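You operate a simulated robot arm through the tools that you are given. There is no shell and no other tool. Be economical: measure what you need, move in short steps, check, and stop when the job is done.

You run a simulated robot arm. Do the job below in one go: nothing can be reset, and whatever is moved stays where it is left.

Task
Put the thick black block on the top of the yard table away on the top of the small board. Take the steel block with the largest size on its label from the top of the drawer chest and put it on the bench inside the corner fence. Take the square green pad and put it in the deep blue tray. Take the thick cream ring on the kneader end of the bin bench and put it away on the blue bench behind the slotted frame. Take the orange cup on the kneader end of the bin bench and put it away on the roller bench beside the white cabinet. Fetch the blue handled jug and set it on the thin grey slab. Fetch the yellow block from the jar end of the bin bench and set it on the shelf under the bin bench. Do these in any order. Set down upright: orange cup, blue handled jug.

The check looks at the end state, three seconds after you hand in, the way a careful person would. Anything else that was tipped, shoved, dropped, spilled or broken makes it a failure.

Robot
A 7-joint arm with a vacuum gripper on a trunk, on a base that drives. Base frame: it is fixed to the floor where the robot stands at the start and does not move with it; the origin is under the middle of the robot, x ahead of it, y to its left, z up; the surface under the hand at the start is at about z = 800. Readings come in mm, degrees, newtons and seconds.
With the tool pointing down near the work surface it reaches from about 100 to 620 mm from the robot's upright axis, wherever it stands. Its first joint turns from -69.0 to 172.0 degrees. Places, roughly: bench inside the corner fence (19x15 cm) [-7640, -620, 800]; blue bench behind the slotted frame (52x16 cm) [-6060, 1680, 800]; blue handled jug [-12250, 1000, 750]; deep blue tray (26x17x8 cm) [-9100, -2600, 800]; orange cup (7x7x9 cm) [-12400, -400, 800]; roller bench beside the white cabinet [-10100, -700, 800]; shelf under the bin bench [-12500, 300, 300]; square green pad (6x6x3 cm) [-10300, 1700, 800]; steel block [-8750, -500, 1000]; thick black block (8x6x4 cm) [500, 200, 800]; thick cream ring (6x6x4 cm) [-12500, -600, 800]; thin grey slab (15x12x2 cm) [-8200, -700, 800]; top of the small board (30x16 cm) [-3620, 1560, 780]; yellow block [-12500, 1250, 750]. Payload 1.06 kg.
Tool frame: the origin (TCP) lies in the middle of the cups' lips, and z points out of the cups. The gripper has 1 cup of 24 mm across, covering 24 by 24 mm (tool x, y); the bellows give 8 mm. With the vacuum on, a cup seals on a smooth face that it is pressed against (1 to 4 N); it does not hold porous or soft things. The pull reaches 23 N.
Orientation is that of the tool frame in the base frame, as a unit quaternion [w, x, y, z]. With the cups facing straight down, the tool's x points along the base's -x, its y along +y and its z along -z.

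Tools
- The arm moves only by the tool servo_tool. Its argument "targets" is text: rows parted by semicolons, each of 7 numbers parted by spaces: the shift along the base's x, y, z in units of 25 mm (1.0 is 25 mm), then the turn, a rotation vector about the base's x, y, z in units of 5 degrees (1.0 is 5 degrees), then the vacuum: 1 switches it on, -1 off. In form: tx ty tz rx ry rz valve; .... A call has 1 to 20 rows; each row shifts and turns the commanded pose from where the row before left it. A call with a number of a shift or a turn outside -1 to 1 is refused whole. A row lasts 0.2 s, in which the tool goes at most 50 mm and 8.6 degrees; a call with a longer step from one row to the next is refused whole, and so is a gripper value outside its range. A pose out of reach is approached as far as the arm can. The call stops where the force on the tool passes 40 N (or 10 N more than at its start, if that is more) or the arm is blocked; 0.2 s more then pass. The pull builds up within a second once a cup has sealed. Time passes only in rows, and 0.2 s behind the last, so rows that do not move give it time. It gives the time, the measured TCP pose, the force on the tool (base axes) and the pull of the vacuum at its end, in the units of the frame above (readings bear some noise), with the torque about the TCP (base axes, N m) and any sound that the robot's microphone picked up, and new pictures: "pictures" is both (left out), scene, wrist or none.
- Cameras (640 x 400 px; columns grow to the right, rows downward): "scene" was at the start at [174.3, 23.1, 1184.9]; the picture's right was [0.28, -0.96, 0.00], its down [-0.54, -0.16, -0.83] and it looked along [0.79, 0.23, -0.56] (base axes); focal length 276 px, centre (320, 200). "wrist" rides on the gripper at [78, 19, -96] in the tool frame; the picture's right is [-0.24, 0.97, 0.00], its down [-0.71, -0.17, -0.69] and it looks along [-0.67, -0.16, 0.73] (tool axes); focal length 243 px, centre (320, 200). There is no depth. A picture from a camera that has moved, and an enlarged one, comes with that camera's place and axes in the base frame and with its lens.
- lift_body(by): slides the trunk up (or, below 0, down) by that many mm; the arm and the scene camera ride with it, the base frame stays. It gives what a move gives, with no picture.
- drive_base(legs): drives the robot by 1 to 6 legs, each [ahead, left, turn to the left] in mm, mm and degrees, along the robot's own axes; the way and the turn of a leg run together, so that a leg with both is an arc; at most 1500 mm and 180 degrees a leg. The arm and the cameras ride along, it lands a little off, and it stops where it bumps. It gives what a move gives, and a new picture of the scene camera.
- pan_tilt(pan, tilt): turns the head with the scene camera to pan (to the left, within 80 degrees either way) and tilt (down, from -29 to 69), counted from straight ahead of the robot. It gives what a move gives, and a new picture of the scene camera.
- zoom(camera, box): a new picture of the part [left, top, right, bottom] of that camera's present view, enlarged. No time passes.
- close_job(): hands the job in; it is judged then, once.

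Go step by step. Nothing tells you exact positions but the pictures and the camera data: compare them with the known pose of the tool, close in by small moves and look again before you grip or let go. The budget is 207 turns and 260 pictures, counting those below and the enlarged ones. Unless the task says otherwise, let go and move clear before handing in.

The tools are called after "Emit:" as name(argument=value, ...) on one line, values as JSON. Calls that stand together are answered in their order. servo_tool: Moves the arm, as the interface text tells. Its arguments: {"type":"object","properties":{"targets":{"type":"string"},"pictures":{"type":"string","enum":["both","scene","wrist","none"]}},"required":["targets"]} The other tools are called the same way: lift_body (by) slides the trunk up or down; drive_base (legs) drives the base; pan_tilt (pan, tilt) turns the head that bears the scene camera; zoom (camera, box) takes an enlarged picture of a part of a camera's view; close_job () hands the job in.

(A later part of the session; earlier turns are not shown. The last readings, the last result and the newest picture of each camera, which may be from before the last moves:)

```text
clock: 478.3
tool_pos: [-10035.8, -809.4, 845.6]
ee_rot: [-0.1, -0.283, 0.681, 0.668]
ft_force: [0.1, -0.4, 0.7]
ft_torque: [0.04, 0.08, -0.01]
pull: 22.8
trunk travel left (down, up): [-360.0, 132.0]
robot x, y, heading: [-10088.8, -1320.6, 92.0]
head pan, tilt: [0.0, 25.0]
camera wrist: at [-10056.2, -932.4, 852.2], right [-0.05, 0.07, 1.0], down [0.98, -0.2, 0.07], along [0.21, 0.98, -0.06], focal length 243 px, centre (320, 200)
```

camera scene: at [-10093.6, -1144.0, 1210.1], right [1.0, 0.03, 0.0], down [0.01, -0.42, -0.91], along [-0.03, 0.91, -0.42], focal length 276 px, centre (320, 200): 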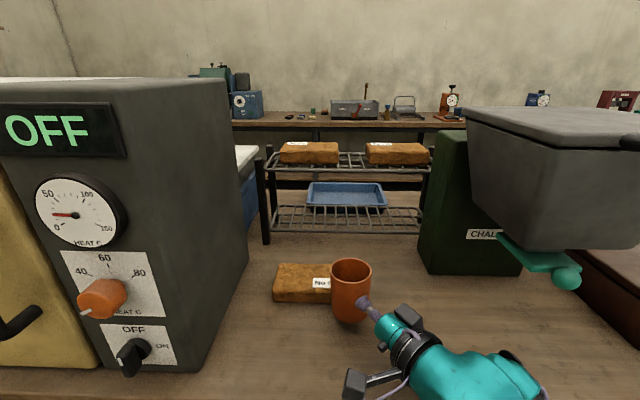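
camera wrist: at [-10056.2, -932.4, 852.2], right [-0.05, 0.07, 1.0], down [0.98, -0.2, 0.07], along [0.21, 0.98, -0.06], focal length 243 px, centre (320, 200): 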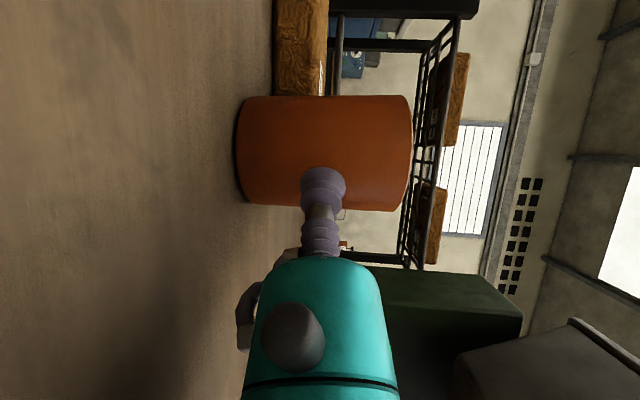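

Touching now (force rose). A hair lower, then release, wait, and back off along the tool axis.

Emit:
servo_tool(targets="0 0 -0.05 0 0 0 1;0 0 0 0 0 0 -1;0 0 0 0 0 0 -1;0 0 0 0 0 0 -1;0 0 0 0 0 0 -1;0 0 0 0 0 0 -1;0.1 -0.17 0.01 0 0 0 -1;0.2 -0.34 0.03 0 0 0 -1;0.4 -0.68 0.07 0 0 0 -1;0.4 -0.68 0.07 0 0 0 -1;0 0 0 0 0 0 -1")

```text
clock: 480.7
tool_pos: [-10009.9, -854.5, 848.1]
ee_rot: [-0.101, -0.284, 0.681, 0.667]
ft_force: [0.0, -0.9, -0.8]
ft_torque: [0.04, -0.03, 0.02]
pull: 0.0
trunk travel left (down, up): [-360.0, 132.0]
robot x, y, heading: [-10082.8, -1324.3, 92.1]
head pan, tilt: [0.0, 25.0]
camera scene: at [-10093.6, -1144.1, 1210.1], right [1.0, 0.03, 0.0], down [0.01, -0.42, -0.91], along [-0.03, 0.91, -0.42], focal length 276 px, centre (320, 200)
camera wrist: at [-10028.1, -979.2, 854.5], right [-0.05, 0.07, 1.0], down [0.98, -0.2, 0.07], along [0.21, 0.98, -0.06], focal length 243 px, centre (320, 200)
```

scene: 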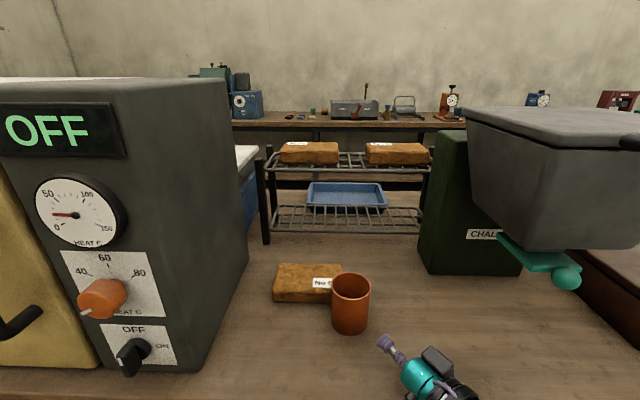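
wrist: 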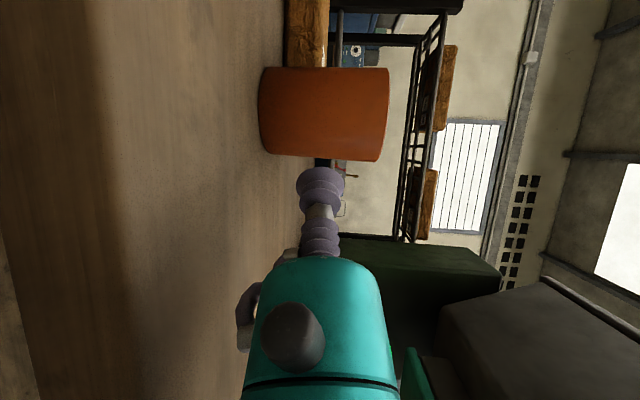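

Cup stands upright at the roller bench. Raising the tool and returning to the bin bench for the ring.

Emit:
servo_tool(targets="0.3 -0.8 0.6 0 0 0 -1;0 -0.5 1 0 0 0 -1;0 0 1 0 0 0 -1;0 0 1 0 0 0 -1;0 0 1 0 0 0 -1;0 0 1 0 0 0 -1;0 0 0 0 0 0 -1", pictures="none")

Emit:
drive_base(legs=[[-280, 0, -2], [0, 1290, 0], [0, 0, 90], [0, -1090, 0]])

```text
clock: 482.3
tool_pos: [-10002.0, -889.0, 988.0]
ee_rot: [-0.101, -0.284, 0.681, 0.667]
ft_force: [-0.5, 0.7, 0.1]
ft_torque: [0.01, -0.03, -0.02]
pull: 0.1
trunk travel left (down, up): [-360.0, 132.0]
robot x, y, heading: [-10087.2, -1320.9, 92.1]
head pan, tilt: [0.0, 25.0]
```

```text
clock: 508.8
tool_pos: [-11805.0, -390.7, 988.3]
ee_rot: [0.537, 0.679, -0.29, -0.408]
ft_force: [0.1, -0.2, 0.4]
ft_torque: [-0.01, 0.0, -0.01]
pull: 0.1
trunk travel left (down, up): [-360.0, 132.0]
robot x, y, heading: [-11373.5, -487.4, -179.9]
head pan, tilt: [0.0, 25.0]
camera scene: at [-11553.5, -490.3, 1210.1], right [-0.01, 1.0, 0.0], down [0.42, 0.0, -0.91], along [-0.91, -0.01, -0.42], focal length 276 px, centre (320, 200)
```

scene: 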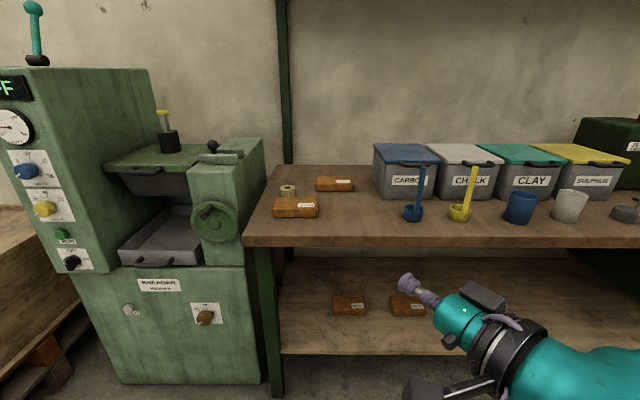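

Plan for the ring: with the tool down, press lightly on its top and drag it in front of brick No 57 (backing), then side-grip it as with the cup. Turning the tool down again first.

Emit:
servo_tool(targets="0 0 0 0.987 -0.751 0.533 -1;0 0 0 0.987 -0.751 0.533 -1;0 0 0 0.987 -0.751 0.533 -1;0 0 0 0.987 -0.751 0.533 -1;0 0 0 0.987 -0.751 0.533 -1;0 0 0 0.987 -0.751 0.533 -1;0 0 0 0.987 -0.751 0.533 -1;0 0 0 0.987 -0.751 0.533 -1;0 0 0 0.987 -0.751 0.533 -1;0 0 0 0.987 -0.751 0.533 -1;0 0 0 0.987 -0.751 0.533 -1;0 0 0 0.987 -0.751 0.533 -1;0 0 0 0.987 -0.751 0.533 -1;0 0 0 0.987 -0.751 0.533 -1;0 0 0 0 0 0 -1", pictures="none")

Emit:
drive_base(legs=[[515, 0, 0]])

```text
clock: 512.0
tool_pos: [-11804.7, -391.4, 988.5]
ee_rot: [0.002, 1.0, 0.0, 0.001]
ft_force: [-0.3, 0.5, -0.7]
ft_torque: [-0.03, -0.02, 0.04]
pull: 0.2
trunk travel left (down, up): [-360.0, 132.0]
robot x, y, heading: [-11374.2, -485.7, -179.6]
head pan, tilt: [0.0, 25.0]
```

```text
clock: 515.0
tool_pos: [-12318.3, -398.5, 987.7]
ee_rot: [0.001, 1.0, 0.002, 0.0]
ft_force: [-0.7, 0.5, -0.1]
ft_torque: [0.0, 0.01, 0.0]
pull: 0.1
trunk travel left (down, up): [-360.0, 132.0]
robot x, y, heading: [-11885.5, -494.2, -179.3]
head pan, tilt: [0.0, 25.0]
camera scene: at [-12066.5, -496.1, 1210.0], right [-0.01, 1.0, 0.0], down [0.42, 0.01, -0.91], along [-0.91, -0.01, -0.42], focal length 276 px, centre (320, 200)
```

scene: 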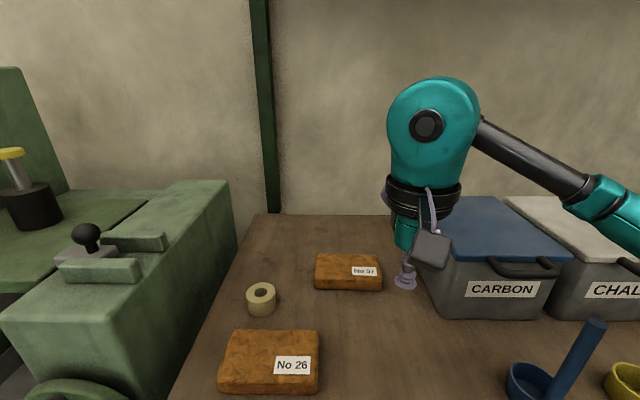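

Emit:
servo_tool(targets="-0.6 -0.92 0 0 0 0 -1;-0.6 -0.92 0 0 0 0 -1;-0.6 -0.92 0 0 0 0 -1;-0.6 -0.92 0 0 0 0 -1;-0.6 -0.92 0 0 0 0 -1;-0.6 -0.92 0 0 0 0 -1;-0.6 -0.92 -0.6 0 0 0 -1;-0.6 -0.92 -0.8 0 0 0 -1;-0.6 -0.92 -0.8 0 0 0 -1;0 0 -0.8 0 0 0 -1;0 0 0 0 0 0 -1", pictures="wrist")

```text
clock: 517.4
tool_pos: [-12450.4, -603.6, 910.8]
ee_rot: [0.002, 1.0, 0.003, 0.0]
ft_force: [0.1, 0.9, -0.2]
ft_torque: [0.0, 0.0, -0.01]
pull: 0.0
trunk travel left (down, up): [-360.0, 132.0]
robot x, y, heading: [-11885.8, -497.9, -179.4]
head pan, tilt: [0.0, 25.0]
camera wrist: at [-12372.5, -622.4, 1006.6], right [-0.23, -0.97, 0.01], down [-0.71, 0.17, 0.68], along [-0.67, 0.15, -0.73], focal length 243 px, centre (320, 200)
```

wrist: 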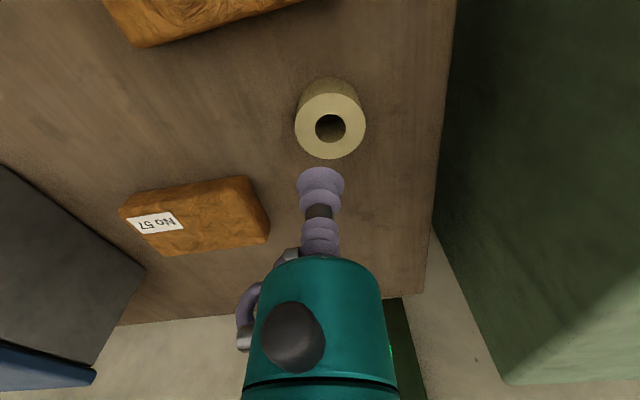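

Ring top centre at (-12454, -613). I press lightly on it with vacuum off and try a short drag in +y.

Emit:
servo_tool(targets="-0.14 -0.38 -0.8 0 0 0 -1;0 0 -0.8 0 0 0 -1;0 0 -0.8 0 0 0 -1;0 0 -0.3 0 0 0 -1;0 0 -0.2 0 0 0 -1;0 0 -0.1 0 0 0 -1;0 0 0 0 0 0 -1", pictures="none")

Emit:
servo_tool(targets="0 0 -0.12 0 0 0 -1;0 0 -0.12 0 0 0 -1;0 0 0 0 0 0 -1", pictures="wrist")

```text
clock: 519.0
tool_pos: [-12450.7, -602.6, 846.5]
ee_rot: [0.002, 1.0, 0.003, -0.001]
ft_force: [-0.4, 0.0, 1.0]
ft_torque: [0.02, 0.01, 0.02]
pull: 0.1
out of reach, approached as far as the arm can: row 1
trunk travel left (down, up): [-360.0, 132.0]
robot x, y, heading: [-11884.9, -491.5, -179.0]
head pan, tilt: [0.0, 25.0]
```

```text
clock: 519.8
tool_pos: [-12451.5, -604.1, 841.6]
ee_rot: [0.001, 1.0, 0.003, -0.001]
ft_force: [-0.1, 0.1, 0.0]
ft_torque: [-0.02, 0.02, -0.01]
pull: 0.0
trunk travel left (down, up): [-360.0, 132.0]
robot x, y, heading: [-11884.1, -496.0, -179.6]
head pan, tilt: [0.0, 25.0]
camera wrist: at [-12372.8, -621.2, 936.0], right [-0.23, -0.97, 0.0], down [-0.71, 0.17, 0.69], along [-0.67, 0.16, -0.73], focal length 243 px, centre (320, 200)
```

wrist: 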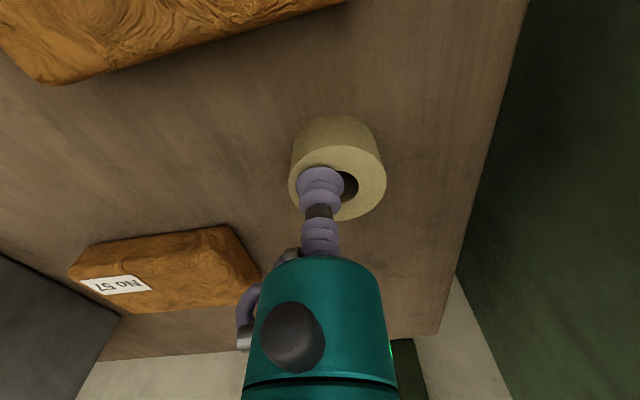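

Pressing ~6 mm further and dragging +y 20 mm as a test.

Emit:
servo_tool(targets="0 0 -0.12 0 0 0 -1;0 0 -0.12 0 0 0 -1;0 0 -0.08 0 0 0 -1;0 0 0 0 0 0 -1", pictures="none")

Emit:
servo_tool(targets="0 0.3 0 0 0 0 -1;0 0.3 0 0 0 0 -1;0 0.3 0 0 0 0 -1;0 0 0 0 0 0 -1", pictures="wrist")

```text
clock: 520.8
tool_pos: [-12450.6, -602.6, 833.6]
ee_rot: [0.002, 1.0, 0.003, -0.001]
ft_force: [-0.5, -0.8, 0.7]
ft_torque: [0.04, 0.0, 0.02]
pull: 0.1
trunk travel left (down, up): [-360.0, 132.0]
robot x, y, heading: [-11886.2, -494.3, -179.1]
head pan, tilt: [0.0, 25.0]
```

```text
clock: 521.8
tool_pos: [-12452.7, -580.6, 833.3]
ee_rot: [0.002, 1.0, 0.002, 0.0]
ft_force: [0.3, -0.5, 1.4]
ft_torque: [-0.01, 0.01, 0.0]
pull: 0.0
trunk travel left (down, up): [-360.0, 132.0]
robot x, y, heading: [-11885.3, -495.2, -179.4]
head pan, tilt: [0.0, 25.0]
camera wrist: at [-12373.7, -599.2, 928.2], right [-0.23, -0.97, 0.0], down [-0.71, 0.17, 0.68], along [-0.67, 0.16, -0.73], focal length 243 px, centre (320, 200)
```

wrist: 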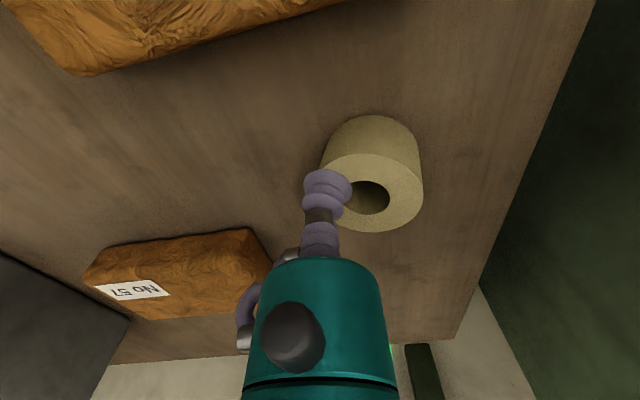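

It slips. Instead I'll nudge the ring from its -y side with the vertical tool. First raise, then reposition the base 130 mm left.

Emit:
servo_tool(targets="0 0 0.5 0 0 0 -1;0 0.5 1 0 0 0 -1;0 1 1 0 0 0 -1;0 1 1 0 0 0 -1;0 1 1 0 0 0 -1;0 1 1 0 0 0 -1;0 0 1 0 0 0 -1;0 0 0 0 0 0 -1", pictures="none")

Emit:
drive_base(legs=[[25, 130, -0.6]])

```text
clock: 523.6
tool_pos: [-12453.6, -468.7, 995.5]
ee_rot: [0.002, 1.0, 0.003, 0.0]
ft_force: [0.2, 0.6, 0.2]
ft_torque: [0.0, 0.01, -0.01]
pull: 0.0
trunk travel left (down, up): [-360.0, 132.0]
robot x, y, heading: [-11884.2, -494.2, -179.3]
head pan, tilt: [0.0, 25.0]
```

```text
clock: 525.4
tool_pos: [-12477.6, -590.3, 995.3]
ee_rot: [0.002, 1.0, -0.003, 0.0]
ft_force: [0.0, -0.8, 0.0]
ft_torque: [-0.01, 0.03, 0.02]
pull: 0.1
trunk travel left (down, up): [-360.0, 132.0]
robot x, y, heading: [-11913.0, -617.7, -180.2]
head pan, tilt: [0.0, 25.0]
camera scene: at [-12090.5, -621.9, 1210.1], right [0.0, 1.0, 0.0], down [0.42, 0.0, -0.91], along [-0.91, 0.0, -0.42], focal length 276 px, centre (320, 200)
```

scene: 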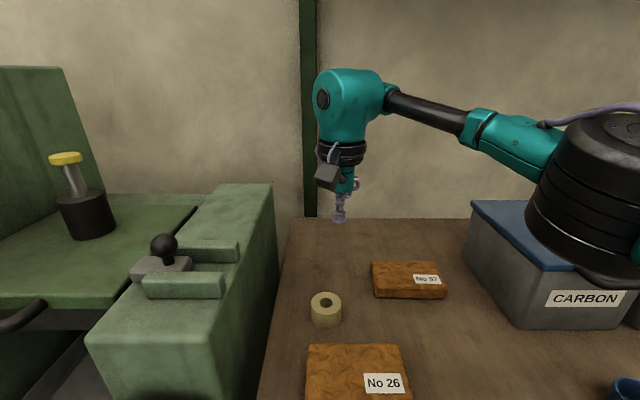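

Ring centre ≈ (-12460, -608), OD ~50. Lowering the tool on its -y side (y≈-650).

Emit:
servo_tool(targets="0.35 -0.8 0 0 0 0 -1;0.35 -0.8 0 0 0 0 -1;0 -0.8 0 0 0 0 -1;0 0 -0.8 0 0 0 -1;0 0 -0.8 0 0 0 -1;0 0 -0.8 0 0 0 -1;0 0 -0.8 0 0 0 -1;0 0 0 0 0 0 -1")

```text
clock: 527.2
tool_pos: [-12458.5, -650.6, 913.7]
ee_rot: [0.0, 1.0, -0.002, 0.0]
ft_force: [-0.2, -0.7, 0.2]
ft_torque: [0.02, 0.03, 0.0]
pull: 0.0
trunk travel left (down, up): [-360.0, 132.0]
robot x, y, heading: [-11910.1, -625.5, -179.9]
head pan, tilt: [0.0, 25.0]
camera scene: at [-12090.5, -621.7, 1210.1], right [0.0, 1.0, 0.0], down [0.42, 0.0, -0.91], along [-0.91, 0.0, -0.42], focal length 276 px, centre (320, 200)
camera wrist: at [-12381.2, -670.2, 1009.8], right [-0.24, -0.97, 0.0], down [-0.71, 0.18, 0.68], along [-0.66, 0.16, -0.73], focal length 243 px, centre (320, 200)
```

scene: 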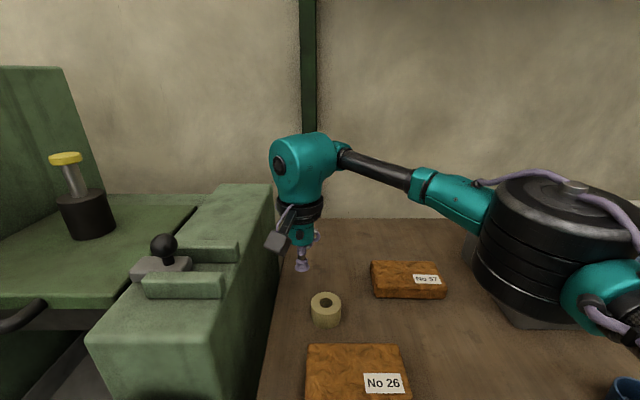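
wrist: 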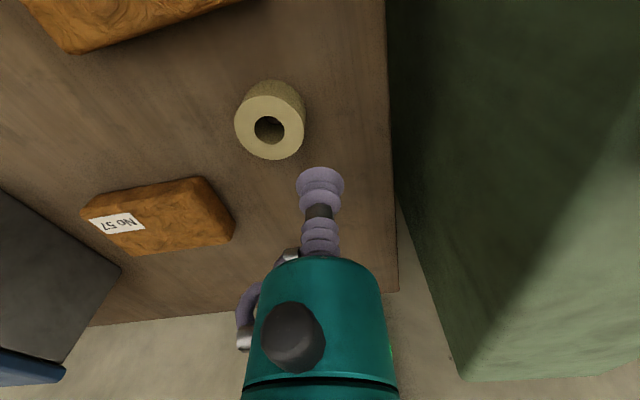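

Tight near the machine. I yaw the tool 25° so the camera swings away, shift a bit more to -y, and lower beside the ring.

Emit:
servo_tool(targets="0 0 0 0 0 1 -1;0 0 0 0 0 1 -1;0 0 0 0 0 1 -1;0 0 0 0 0 1 -1;0 -0.25 0 0 0 1 -1;0 0 -0.8 0 0 0 -1;0 0 -0.8 0 0 0 -1;0 0 -0.8 0 0 0 -1;0 0 -0.8 0 0 0 -1;0 0 -0.4 0 0 0 -1;0 0 0 0 0 0 -1", pictures="wrist")

```text
clock: 529.6
tool_pos: [-12459.2, -656.7, 824.8]
ee_rot: [0.001, 0.977, 0.213, -0.001]
ft_force: [0.4, 0.3, 0.2]
ft_torque: [-0.01, 0.03, -0.01]
pull: 0.1
trunk travel left (down, up): [-360.0, 132.0]
robot x, y, heading: [-11907.7, -622.0, -179.9]
head pan, tilt: [0.0, 25.0]
camera wrist: at [-12380.4, -641.5, 920.8], right [0.19, -0.98, 0.0], down [-0.72, -0.14, 0.68], along [-0.67, -0.13, -0.73], focal length 243 px, centre (320, 200)
```

wrist: 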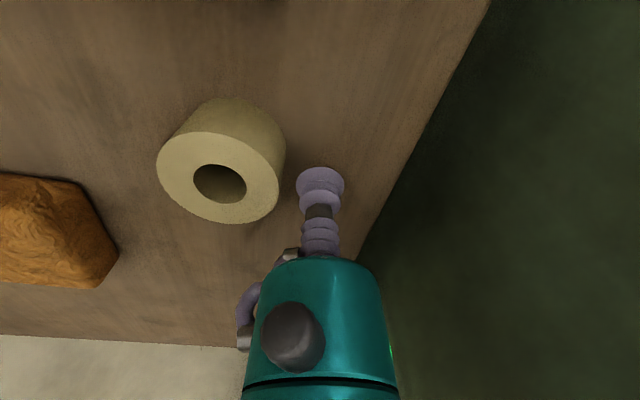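

Pushing the ring gently in +y, first 70 mm.

Emit:
servo_tool(targets="0.2 0 0 0 0 0 -1;0 0.4 0 0 0 0 -1;0 0.5 0 0 0 0 -1;0 0.5 0 0 0 0 -1;0 0.5 0 0 0 0 -1;0 0.5 0 0 0 0 -1;0 0.4 0 0 0 0 -1;0 0 0 0 0 0 -1", pictures="wrist")

```text
clock: 531.4
tool_pos: [-12454.5, -586.0, 825.2]
ee_rot: [0.001, 0.977, 0.214, 0.001]
ft_force: [-0.3, -0.2, 0.0]
ft_torque: [0.01, 0.01, -0.03]
pull: 0.1
trunk travel left (down, up): [-360.0, 132.0]
robot x, y, heading: [-11908.8, -618.9, -180.1]
head pan, tilt: [0.0, 25.0]
camera wrist: at [-12375.6, -571.0, 919.8], right [0.19, -0.98, 0.0], down [-0.72, -0.14, 0.68], along [-0.67, -0.13, -0.73], focal length 243 px, centre (320, 200)
```

wrist: 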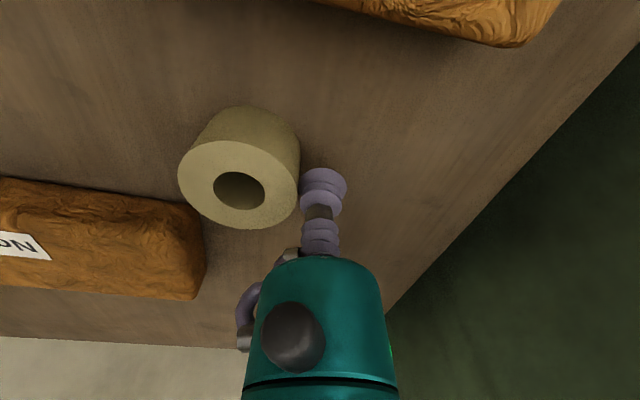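

Working well. Aligning slightly and pushing another 105 mm.

Emit:
servo_tool(targets="0.16 -0.1 0 0 0 0 -1;0 0.5 0 0 0 0 -1;0 0.5 0 0 0 0 -1;0 0.5 0 0 0 0 -1;0 0.5 0 0 0 0 -1;0 0.5 0 0 0 0 -1;0 0.5 0 0 0 0 -1;0 0.5 0 0 0 0 -1;0 0.5 0 0 0 0 -1;0 0.3 0 0 0 0 -1;0 0 0 0 0 0 -1", pictures="wrist")

```text
clock: 533.8
tool_pos: [-12450.6, -481.6, 824.8]
ee_rot: [0.001, 0.977, 0.215, 0.0]
ft_force: [-0.8, -0.7, 0.5]
ft_torque: [0.0, 0.03, 0.01]
pull: 0.1
trunk travel left (down, up): [-360.0, 132.0]
robot x, y, heading: [-11909.1, -618.0, -180.0]
head pan, tilt: [0.0, 25.0]
camera wrist: at [-12371.0, -466.1, 920.5], right [0.19, -0.98, 0.0], down [-0.72, -0.14, 0.68], along [-0.67, -0.13, -0.73], focal length 243 px, centre (320, 200)
```

wrist: 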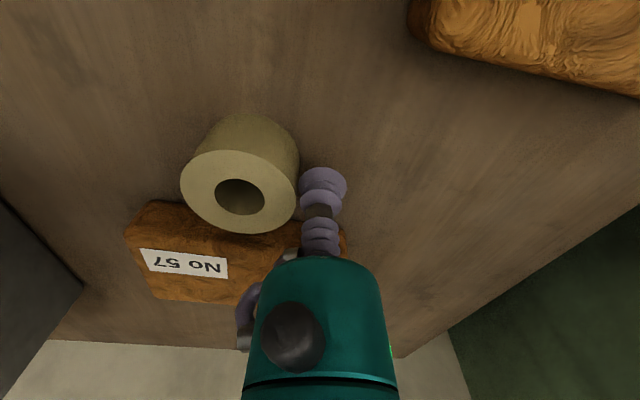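

Ring now sits at (-12451, -444) in front of brick 57. Raising the tool, moving the base back right, then turning the tool to the side-grip pose.

Emit:
servo_tool(targets="0 -0.3 0 0 0 0 -1;0 0 0.8 0 0 -1 -1;0 0 1 0 0 -1 -1;0 0 1 0 0 -1 -1;0 0 1 0 0 -1 -1;0.5 0 1 0 0 -1 -1;0.8 0 1 0 0 0 -1;0.8 0 0.7 0 0 0 -1;0 0 0 0 0 0 -1", pictures="none")

Emit:
drive_base(legs=[[-20, -120, 0]])

Emit:
servo_tool(targets="0 -0.3 0 -0.987 0.751 -0.533 -1;0 -0.3 0 -0.987 0.751 -0.533 -1;0 -0.3 0 -0.987 0.751 -0.533 -1;0 -0.3 0 -0.987 0.751 -0.533 -1;0 0 0 -0.987 0.751 -0.533 -1;0 0 0 -0.987 0.751 -0.533 -1;0 0 0 -0.987 0.751 -0.533 -1;0 0 0 -0.987 0.751 -0.533 -1;0 0 0 -0.987 0.751 -0.533 -1;0 0 0 -0.987 0.751 -0.533 -1;0 0 0 -0.987 0.751 -0.533 -1;0 0 0 -0.987 0.751 -0.533 -1;0 0 0 -0.987 0.751 -0.533 -1;0 0 0 -0.987 0.751 -0.533 -1;0 0 0 0.39 -0.7 0 -1;0 0 0 0 0 0 -1", pictures="none")

```text
clock: 535.8
tool_pos: [-12400.2, -491.3, 988.1]
ee_rot: [0.0, 1.0, -0.002, 0.001]
ft_force: [-0.1, 0.4, 0.4]
ft_torque: [-0.02, -0.02, 0.02]
pull: 0.0
trunk travel left (down, up): [-360.0, 132.0]
robot x, y, heading: [-11907.7, -621.7, -179.9]
head pan, tilt: [0.0, 25.0]
```

```text
clock: 537.5
tool_pos: [-12379.4, -370.8, 987.3]
ee_rot: [0.002, 1.0, -0.003, 0.0]
ft_force: [0.3, -0.2, -0.5]
ft_torque: [-0.01, -0.01, -0.01]
pull: 0.1
trunk travel left (down, up): [-360.0, 132.0]
robot x, y, heading: [-11886.5, -502.1, -179.5]
head pan, tilt: [0.0, 25.0]
camera scene: at [-12070.6, -502.2, 1210.1], right [0.0, 1.0, 0.0], down [0.42, 0.0, -0.91], along [-0.91, 0.0, -0.42], focal length 276 px, centre (320, 200)
```

scene: 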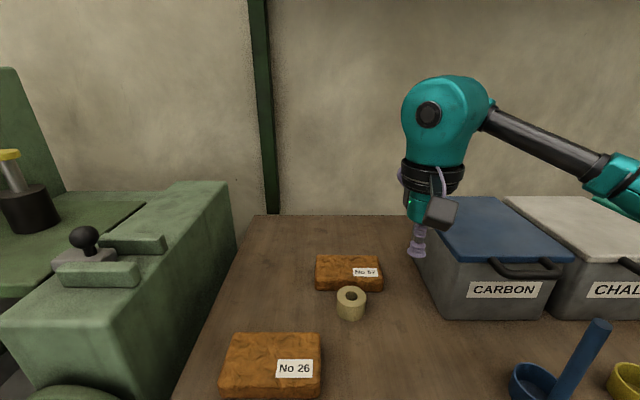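

```text
clock: 540.9
tool_pos: [-12378.5, -401.1, 987.9]
ee_rot: [0.518, 0.699, -0.301, -0.391]
ft_force: [0.6, -0.5, 0.4]
ft_torque: [-0.02, 0.02, -0.03]
pull: 0.1
trunk travel left (down, up): [-360.0, 132.0]
robot x, y, heading: [-11889.0, -500.1, -179.6]
head pan, tilt: [0.0, 25.0]
```

Lowering at the standoff to z≈850 and looking.

Emit:
servo_tool(targets="0 0 -1 0 0 0 -1;0 0 -1 0 0 0 -1;0 0 -1 0 0 0 -1;0 0 -1 0 0 0 -1;0 0 -1 0 0 0 -1;0 0 -0.5 0 0 0 -1;0 0 0 0 0 0 -1")

```text
clock: 542.5
tool_pos: [-12379.1, -400.2, 848.6]
ee_rot: [0.517, 0.699, -0.302, -0.391]
ft_force: [0.9, -0.3, 0.7]
ft_torque: [0.01, 0.01, 0.03]
pull: 0.0
trunk travel left (down, up): [-360.0, 132.0]
robot x, y, heading: [-11890.7, -501.5, -179.8]
head pan, tilt: [0.0, 25.0]
camera scene: at [-12070.6, -502.4, 1210.1], right [0.0, 1.0, 0.0], down [0.42, 0.0, -0.91], along [-0.91, 0.0, -0.42], focal length 276 px, centre (320, 200)
camera wrist: at [-12257.2, -423.9, 864.0], right [-0.14, -0.08, 0.99], down [0.23, 0.97, 0.11], along [-0.96, 0.24, -0.11], focal length 243 px, centre (320, 200)
```

scene: 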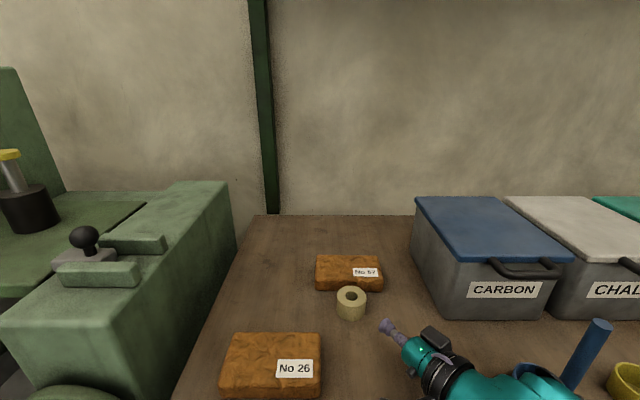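
wrist: 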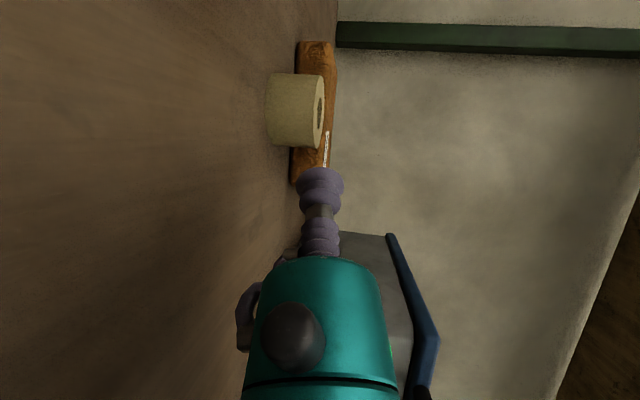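

Ring is at (-12451, -445), height ~38. Lowering to z≈824 and approaching to near contact.

Emit:
servo_tool(targets="0.07 -0.12 -0.5 0 0 0 1;0 0 -0.5 0 0 0 1;-0.6 -0.34 0 0 0 0 1;-0.6 -0.34 0 0 0 0 1;-0.6 -0.34 0 0 0 0 1;-0.2 -0.11 0 0 0 0 1;0 0 0 0 0 0 1")

```text
clock: 544.1
tool_pos: [-12427.5, -431.6, 826.2]
ee_rot: [0.518, 0.699, -0.301, -0.39]
ft_force: [0.0, -0.2, 0.3]
ft_torque: [0.01, 0.04, 0.01]
pull: 0.0
trunk travel left (down, up): [-360.0, 132.0]
robot x, y, heading: [-11889.2, -498.2, -180.0]
head pan, tilt: [0.0, 25.0]
camera scene: at [-12070.6, -502.4, 1210.1], right [0.0, 1.0, 0.0], down [0.42, 0.0, -0.91], along [-0.91, 0.0, -0.42], focal length 276 px, centre (320, 200)
camera wrist: at [-12305.8, -456.0, 840.4], right [-0.14, -0.08, 0.99], down [0.23, 0.97, 0.11], along [-0.96, 0.24, -0.11], focal length 243 px, centre (320, 200)
```

scene: 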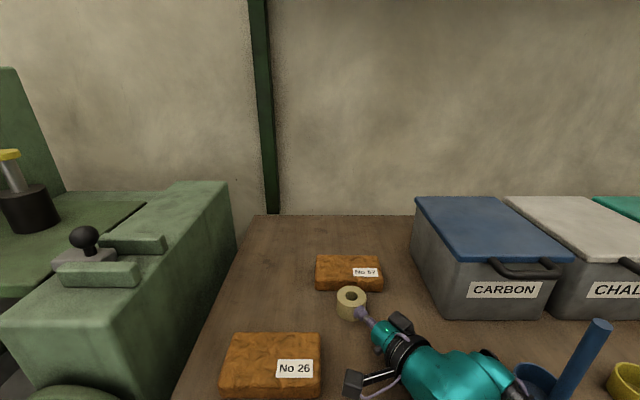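
wrist: 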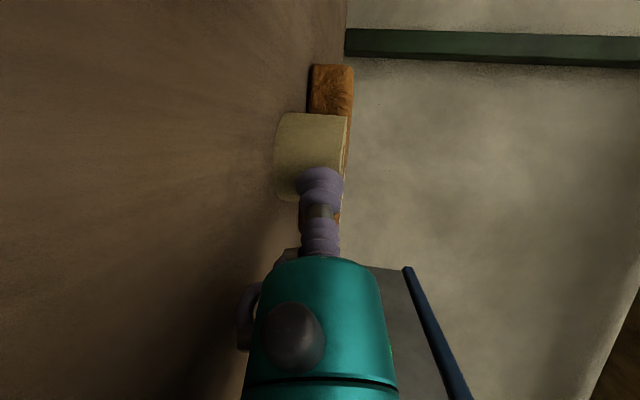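

Centred; 5 mm lower is better. Then sliding the ring against brick 57 in steps.

Emit:
servo_tool(targets="0 0 -0.2 0 0 0 1;-0.2 -0.11 0 0 0 0 1;-0.2 -0.11 0 0 0 0 1;-0.2 -0.11 0 0 0 0 1;-0.2 -0.11 0 0 0 0 1;0 0 0 0 0 0 1;0 0 0 0 0 0 1", pictures="wrist")

```text
clock: 545.7
tool_pos: [-12447.7, -444.5, 820.2]
ee_rot: [0.518, 0.698, -0.301, -0.392]
ft_force: [0.8, 0.9, 2.7]
ft_torque: [-0.08, 0.17, -0.06]
pull: 22.5
trunk travel left (down, up): [-360.0, 132.0]
robot x, y, heading: [-11894.2, -503.4, -179.7]
head pan, tilt: [0.0, 25.0]
camera wrist: at [-12325.1, -467.5, 834.9], right [-0.14, -0.08, 0.99], down [0.23, 0.97, 0.11], along [-0.96, 0.24, -0.11], focal length 243 px, centre (320, 200)
```

wrist: 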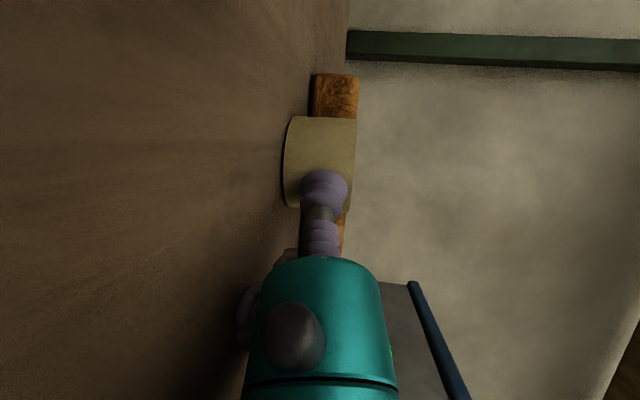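

Sealed on the ring. Lifting and checking.

Emit:
servo_tool(targets="0.1 0.05 0.2 0 0 0 1;0.1 0.05 0.5 0 0 0 1;0.2 0.1 0.8 0 0 0 1;0.3 0.1 1 0 0 0 1;0.3 0.1 1 0 0 0 1;0.3 0 1 0 0 0 1;0.3 0 1 0 0 0 1;0 0 1 0 0 0 1;0 0 0.6 0 0 0 1;0 0 0 0 0 0 1", pictures="wrist")

Emit:
drive_base(legs=[[-560, 0, 0], [0, -1200, 0], [0, 0, -90], [0, -1300, 0], [0, -1300, 0], [0, -1300, 0]])

```text
clock: 547.9
tool_pos: [-12407.6, -433.4, 998.1]
ee_rot: [0.517, 0.699, -0.301, -0.391]
ft_force: [0.8, 0.5, -0.5]
ft_torque: [0.02, 0.03, 0.0]
pull: 22.6
trunk travel left (down, up): [-360.0, 132.0]
robot x, y, heading: [-11888.2, -497.9, -179.9]
head pan, tilt: [0.0, 25.0]
camera wrist: at [-12285.0, -456.7, 1012.9], right [-0.14, -0.08, 0.99], down [0.23, 0.97, 0.11], along [-0.96, 0.24, -0.11], focal length 243 px, centre (320, 200)
```

wrist: 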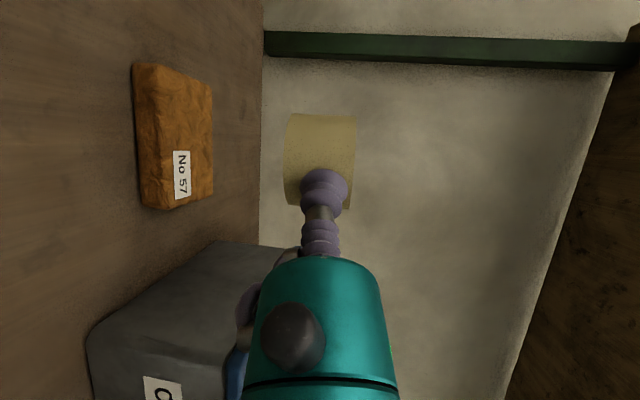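

```text
clock: 598.6
tool_pos: [-7394.8, 1123.4, 997.7]
ee_rot: [-0.082, -0.273, 0.711, 0.643]
ft_force: [0.2, -0.6, -0.9]
ft_torque: [-0.01, 0.01, -0.01]
pull: 22.8
trunk travel left (down, up): [-360.0, 132.0]
robot x, y, heading: [-7474.9, 608.2, 88.6]
head pan, tilt: [0.0, 25.0]
camera scene: at [-7470.1, 785.6, 1210.1], right [1.0, -0.02, 0.0], down [-0.01, -0.42, -0.91], along [0.02, 0.91, -0.42], focal length 276 px, centre (320, 200)
```

scene: 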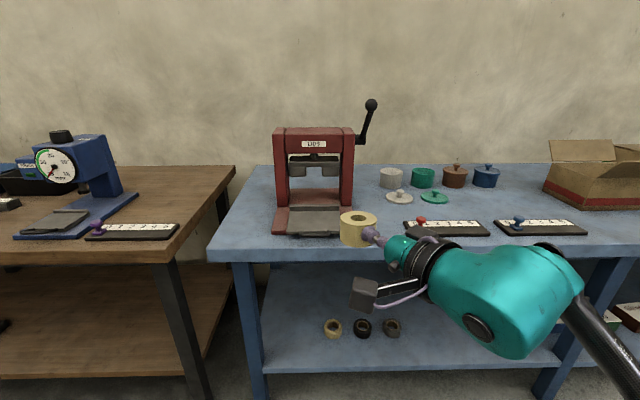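

Ring held firmly. Continuing to the slotted frame area.

Emit:
drive_base(legs=[[0, -1380, 1.4]])

Emit:
pan_tilt(pan=10, tilt=30)

```text
clock: 610.9
tool_pos: [-6024.8, 1114.3, 998.7]
ee_rot: [-0.091, -0.283, 0.706, 0.642]
ft_force: [-0.3, 0.1, -1.2]
ft_torque: [0.02, 0.01, 0.0]
pull: 23.1
trunk travel left (down, up): [-360.0, 132.0]
robot x, y, heading: [-6089.7, 594.7, 90.3]
head pan, tilt: [0.0, 25.0]
camera scene: at [-6092.3, 774.5, 1210.1], right [1.0, 0.01, 0.0], down [0.0, -0.42, -0.91], along [-0.01, 0.91, -0.42], focal length 276 px, centre (320, 200)
```

scene: 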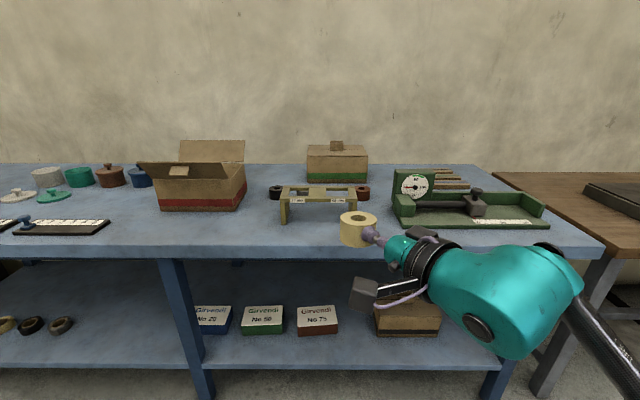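

```text
clock: 611.6
tool_pos: [-6024.9, 1113.5, 997.6]
ee_rot: [-0.091, -0.283, 0.707, 0.642]
ft_force: [0.7, 0.2, -0.6]
ft_torque: [0.01, 0.03, -0.03]
pull: 22.8
trunk travel left (down, up): [-360.0, 132.0]
robot x, y, heading: [-6090.1, 596.4, 90.4]
head pan, tilt: [10.0, 30.0]
camera scene: at [-6108.0, 771.3, 1202.1], right [0.98, 0.18, 0.0], down [0.09, -0.49, -0.87], along [-0.15, 0.85, -0.5], focal length 276 px, centre (320, 200)
```

scene: 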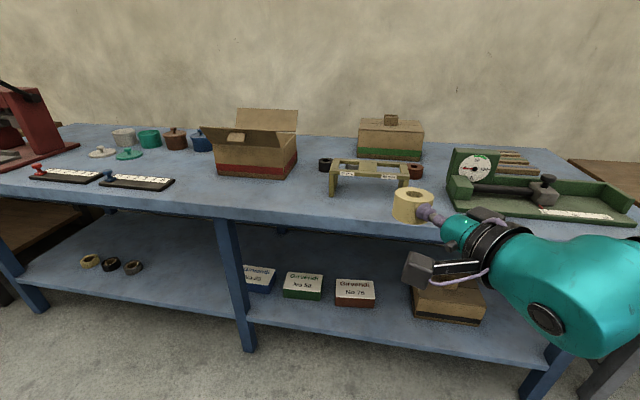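

The frame (~100 mm high, y 1493-1535) has a ring at each end behind it; the free spot is about (-6105, 1705). I'll come over the frame with the tool pitched steeper (~42°). Pitching now, then driving closer.

Emit:
servo_tool(targets="0 0 0.4 -0.817 -0.471 0 1;0 0 0.4 -0.817 -0.471 0 1;0 0 0.4 -0.817 -0.471 0 1;0 0 0.4 -0.817 -0.471 0 1;0 0 0.4 -0.817 -0.471 0 1;0 0 0 -0.817 -0.471 0 1;0 0 0 -0.817 -0.471 0 1;0 0 0 0 0 0 1", pictures="none")

Emit:
drive_base(legs=[[470, 50, -0.3]])

```text
clock: 613.4
tool_pos: [-6025.3, 1112.8, 1048.0]
ee_rot: [-0.056, -0.34, 0.848, 0.402]
ft_force: [0.1, -0.5, -0.9]
ft_torque: [0.02, 0.0, -0.04]
pull: 22.9
trunk travel left (down, up): [-360.0, 132.0]
robot x, y, heading: [-6090.8, 598.8, 90.2]
head pan, tilt: [10.0, 30.0]
```

```text
clock: 616.2
tool_pos: [-6079.6, 1583.6, 1047.7]
ee_rot: [-0.057, -0.34, 0.848, 0.402]
ft_force: [0.1, 0.7, -0.7]
ft_torque: [0.02, 0.01, -0.02]
pull: 22.9
trunk travel left (down, up): [-360.0, 132.0]
robot x, y, heading: [-6146.7, 1064.2, 90.7]
head pan, tilt: [10.0, 30.0]
camera scene: at [-6162.2, 1240.3, 1202.0], right [0.98, 0.18, 0.0], down [0.09, -0.49, -0.87], along [-0.16, 0.85, -0.5], focal length 276 px, centre (320, 200)
```

scene: 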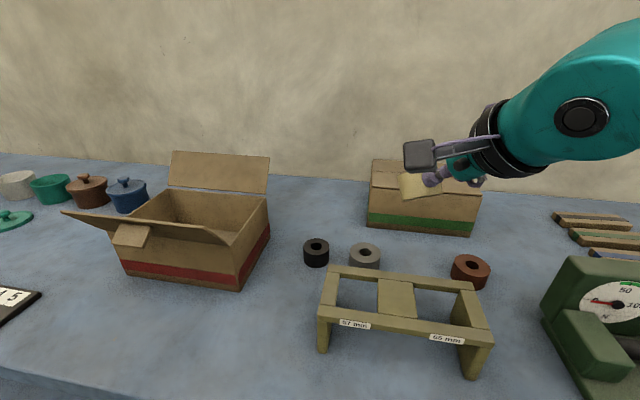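

Three rings stand in a row behind the frame with an empty place at x≈-6055 between grey and brown. Target ring centre (-6055, 1700). Moving over it.

Emit:
servo_tool(targets="0.366 1 0 0 0 0 1;0.366 1 0 0 0 0 1;0.366 1 0 0 0 0 1;0.366 1 0 0 0 0 1;0 0 -1 0 0 0 1;0 0 -1 0 0 0 1;0 0 -1 0 0 0 1;0 0 -1 0 0 0 1;0 0 0 0 0 0 1")

```text
clock: 618.2
tool_pos: [-6043.0, 1682.1, 947.9]
ee_rot: [-0.057, -0.34, 0.848, 0.402]
ft_force: [-0.6, 0.4, 0.0]
ft_torque: [-0.02, 0.01, -0.03]
pull: 23.3
trunk travel left (down, up): [-360.0, 132.0]
robot x, y, heading: [-6143.9, 1065.4, 90.5]
head pan, tilt: [10.0, 30.0]
camera scene: at [-6162.2, 1240.0, 1202.1], right [0.98, 0.18, 0.0], down [0.09, -0.49, -0.87], along [-0.16, 0.85, -0.5], focal length 276 px, centre (320, 200)
camera wrist: at [-6077.6, 1580.3, 1010.3], right [-0.34, 0.58, 0.74], down [0.88, -0.08, 0.46], along [0.32, 0.81, -0.49], focal length 243 px, centre (320, 200)
```

scene: 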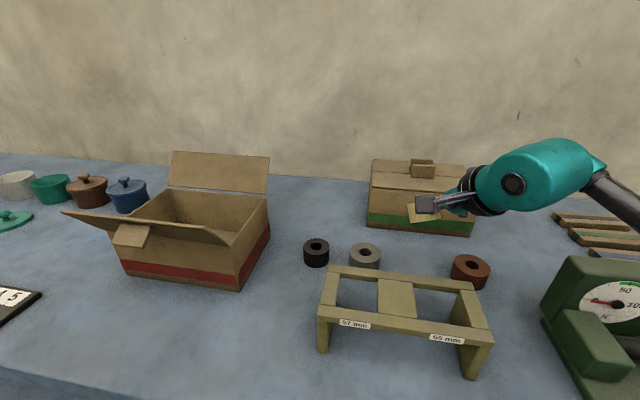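
wrist: 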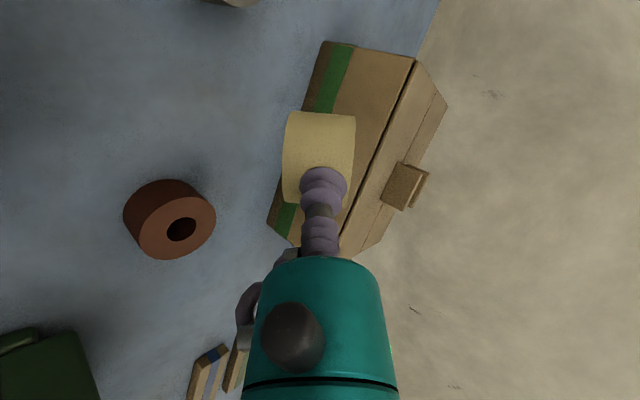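

Position is right. Descending toward contact.

Emit:
servo_tool(targets="0 0 -1 0 0 0 1;0 0 -1 0 0 0 1;0 0 -1 0 0 0 1;0 0 -0.6 0 0 0 1;0 0 0 0 0 0 1")

```text
clock: 619.4
tool_pos: [-6044.8, 1681.9, 858.5]
ee_rot: [-0.058, -0.339, 0.848, 0.403]
ft_force: [-0.1, 0.1, -2.2]
ft_torque: [0.0, -0.02, -0.01]
pull: 22.7
trunk travel left (down, up): [-360.0, 132.0]
robot x, y, heading: [-6146.6, 1067.7, 90.3]
head pan, tilt: [10.0, 30.0]
camera scene: at [-6162.2, 1240.1, 1202.1], right [0.98, 0.18, 0.0], down [0.09, -0.49, -0.87], along [-0.16, 0.85, -0.5], focal length 276 px, centre (320, 200)
camera wrist: at [-6078.5, 1580.4, 921.7], right [-0.34, 0.58, 0.74], down [0.88, -0.08, 0.46], along [0.32, 0.81, -0.49], focal length 243 px, centre (320, 200)
```

scene: 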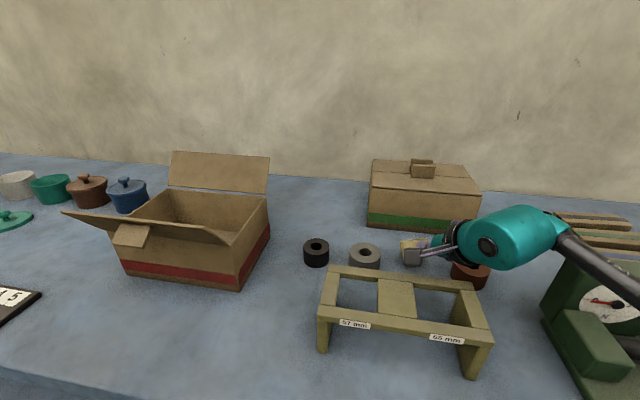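
wrist: 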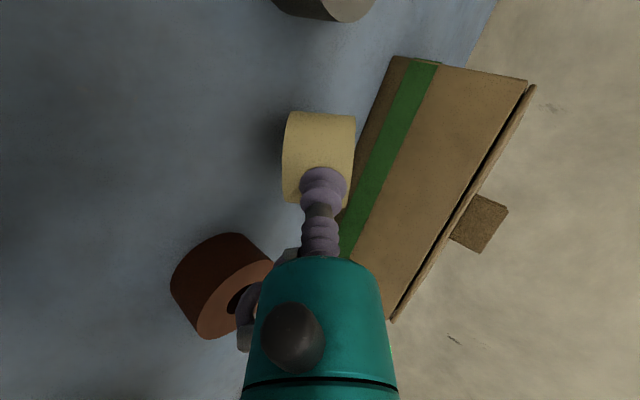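

Clear all round. Final small steps to contact.

Emit:
servo_tool(targets="0 0 -0.2 0 0 0 1;0 0 -0.15 0 0 0 1;0 0 0 0 0 0 1", pictures="none")

Emit:
servo_tool(targets="0 0 -0.1 0 0 0 1;0 0 -0.1 0 0 0 1;0 0 0 0 0 0 1", pictures="none")

Emit:
servo_tool(targets="0 0 -0.08 0 0 0 1;0 0 -0.08 0 0 0 1;0 0 0 0 0 0 1", pictures="wrist")

```text
clock: 620.2
tool_pos: [-6043.6, 1682.8, 848.1]
ee_rot: [-0.057, -0.341, 0.848, 0.402]
ft_force: [-0.5, 0.5, -1.2]
ft_torque: [0.0, 0.0, -0.01]
pull: 23.0
trunk travel left (down, up): [-360.0, 132.0]
robot x, y, heading: [-6141.6, 1063.9, 90.6]
head pan, tilt: [10.0, 30.0]
```

```text
clock: 621.0
tool_pos: [-6044.1, 1682.6, 845.2]
ee_rot: [-0.058, -0.341, 0.847, 0.404]
ft_force: [2.6, -5.4, 9.2]
ft_torque: [0.1, 0.03, -0.02]
pull: 23.4
trunk travel left (down, up): [-360.0, 132.0]
robot x, y, heading: [-6143.0, 1065.8, 90.3]
head pan, tilt: [10.0, 30.0]
```

```text
clock: 621.8
tool_pos: [-6043.0, 1682.7, 842.1]
ee_rot: [-0.058, -0.34, 0.848, 0.403]
ft_force: [4.0, -6.4, 12.4]
ft_torque: [0.18, 0.01, -0.05]
pull: 22.3
trunk travel left (down, up): [-360.0, 132.0]
robot x, y, heading: [-6144.7, 1062.1, 90.2]
head pan, tilt: [10.0, 30.0]
camera wrist: at [-6077.2, 1579.0, 904.4], right [-0.34, 0.58, 0.74], down [0.88, -0.08, 0.46], along [0.32, 0.81, -0.49], focal length 243 px, centre (320, 200)
```

wrist: 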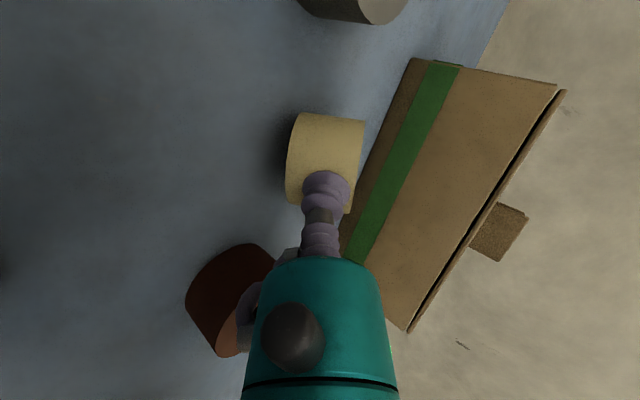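

Edge contact made. Easing up 2 mm and releasing, then withdrawing up and back.

Emit:
servo_tool(targets="0 0 0.08 0 0 0 1;0 0 0 0 0 0 -1;0 0 0 0 0 0 -1;0 0 0 0 0 0 -1;0 0 0 0 0 0 -1;0 0 0 0 0 0 -1;0.12 -0.2 0.2 0 0 0 -1;0 0 0.8 0 0 0 -1;0 0 1 0 0 0 -1;0 0 1 0 0 0 -1;0 0 1 0 0 0 -1;0 0 1 0 0 0 -1;0 0 1 0 0 0 -1;0 0 0 0 0 0 -1")

```text
clock: 624.8
tool_pos: [-6038.7, 1676.3, 993.9]
ee_rot: [-0.058, -0.34, 0.848, 0.402]
ft_force: [-0.2, 0.4, -0.3]
ft_torque: [-0.03, 0.01, 0.0]
pull: 0.0
trunk travel left (down, up): [-360.0, 132.0]
robot x, y, heading: [-6140.4, 1061.2, 90.8]
head pan, tilt: [10.0, 30.0]
camera scene: at [-6162.2, 1240.0, 1202.1], right [0.98, 0.18, 0.0], down [0.09, -0.49, -0.87], along [-0.16, 0.85, -0.5], focal length 276 px, centre (320, 200)
camera wrist: at [-6073.5, 1574.3, 1057.0], right [-0.34, 0.58, 0.74], down [0.88, -0.08, 0.46], along [0.32, 0.81, -0.49], focal length 243 px, centre (320, 200)
```

scene: 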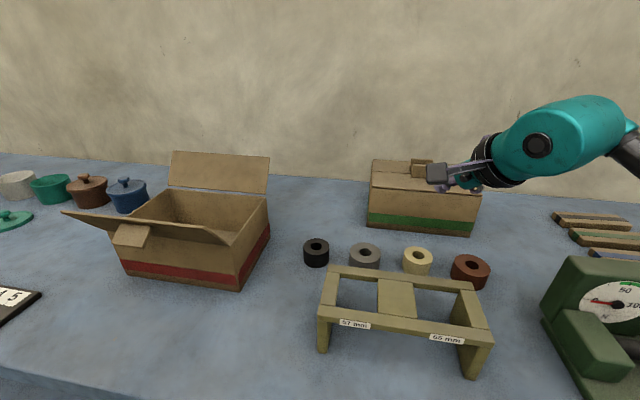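
wrist: 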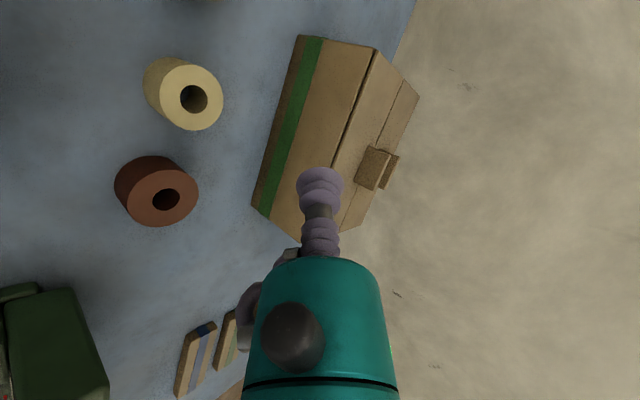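

The cream ring lies in the row behind the frame. Backing out, turning the tool down and tucking, then driving to the jar end of the bin bench.

Emit:
drive_base(legs=[[-470, 0, 0]])

Emit:
servo_tool(targets="0 -1 0 -0.654 -0.876 0.967 -1;0 -1 0 -0.654 -0.876 0.967 -1;0 -1 0 -0.654 -0.876 0.967 -1;0 -1 0 -0.654 -0.876 0.967 -1;0 -1 0 -0.654 -0.876 0.967 -1;0 -1 0 -0.654 -0.876 0.967 -1;0 -1 0 -0.654 -0.876 0.967 -1;0 -1 0 -0.654 -0.876 0.967 -1;0 -1 0.5 -0.654 -0.876 0.967 -1;0 0 0.5 0 0 0 -1;0 0 0 0 0 0 -1", pictures="none")

Emit:
drive_base(legs=[[0, 0, 89.5], [1500, 0, 0], [1500, 0, 0], [1500, 0, 0], [760, 0, 0]])

```text
clock: 627.6
tool_pos: [-6032.6, 1206.2, 993.6]
ee_rot: [-0.055, -0.337, 0.849, 0.402]
ft_force: [-0.8, 0.3, 0.7]
ft_torque: [0.02, 0.01, -0.03]
pull: 0.0
trunk travel left (down, up): [-360.0, 132.0]
robot x, y, heading: [-6140.7, 592.4, 90.2]
head pan, tilt: [10.0, 30.0]
camera scene: at [-6158.8, 770.4, 1202.2], right [0.98, 0.17, 0.0], down [0.09, -0.49, -0.87], along [-0.15, 0.85, -0.5], focal length 276 px, centre (320, 200)
```

scene: 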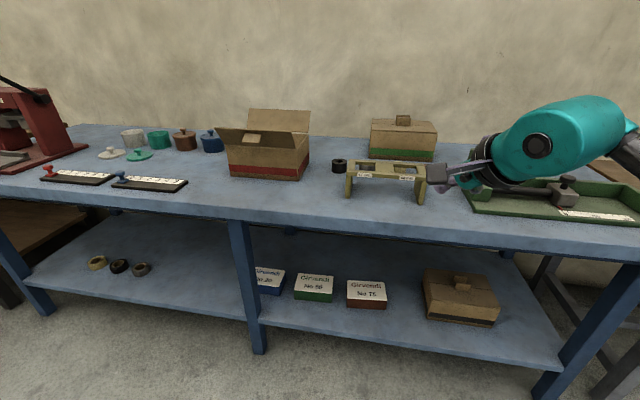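

```text
clock: 630.0
tool_pos: [-6034.8, 981.7, 1017.3]
ee_rot: [0.004, -0.705, 0.709, 0.002]
ft_force: [0.5, -0.1, 0.1]
ft_torque: [-0.01, -0.01, -0.01]
pull: 0.1
trunk travel left (down, up): [-360.0, 132.0]
robot x, y, heading: [-6140.1, 598.0, 90.0]
head pan, tilt: [10.0, 30.0]
```

```text
clock: 659.2
tool_pos: [-11822.4, 714.2, 1017.0]
ee_rot: [-0.002, 1.0, -0.002, -0.003]
ft_force: [0.4, 0.3, -0.6]
ft_torque: [0.0, -0.01, 0.01]
pull: 0.1
trunk travel left (down, up): [-360.0, 132.0]
robot x, y, heading: [-11434.0, 606.5, -179.9]
head pan, tilt: [10.0, 30.0]
camera scene: at [-11612.5, 590.3, 1202.1], right [-0.18, 0.98, 0.0], down [0.49, 0.09, -0.87], along [-0.85, -0.15, -0.5], focal length 276 px, centre (320, 200)
```

scene: 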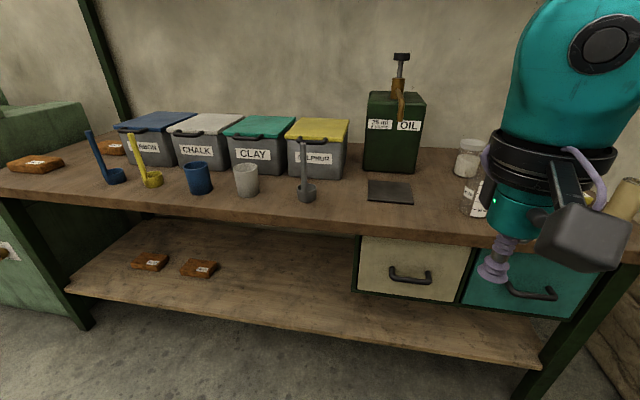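

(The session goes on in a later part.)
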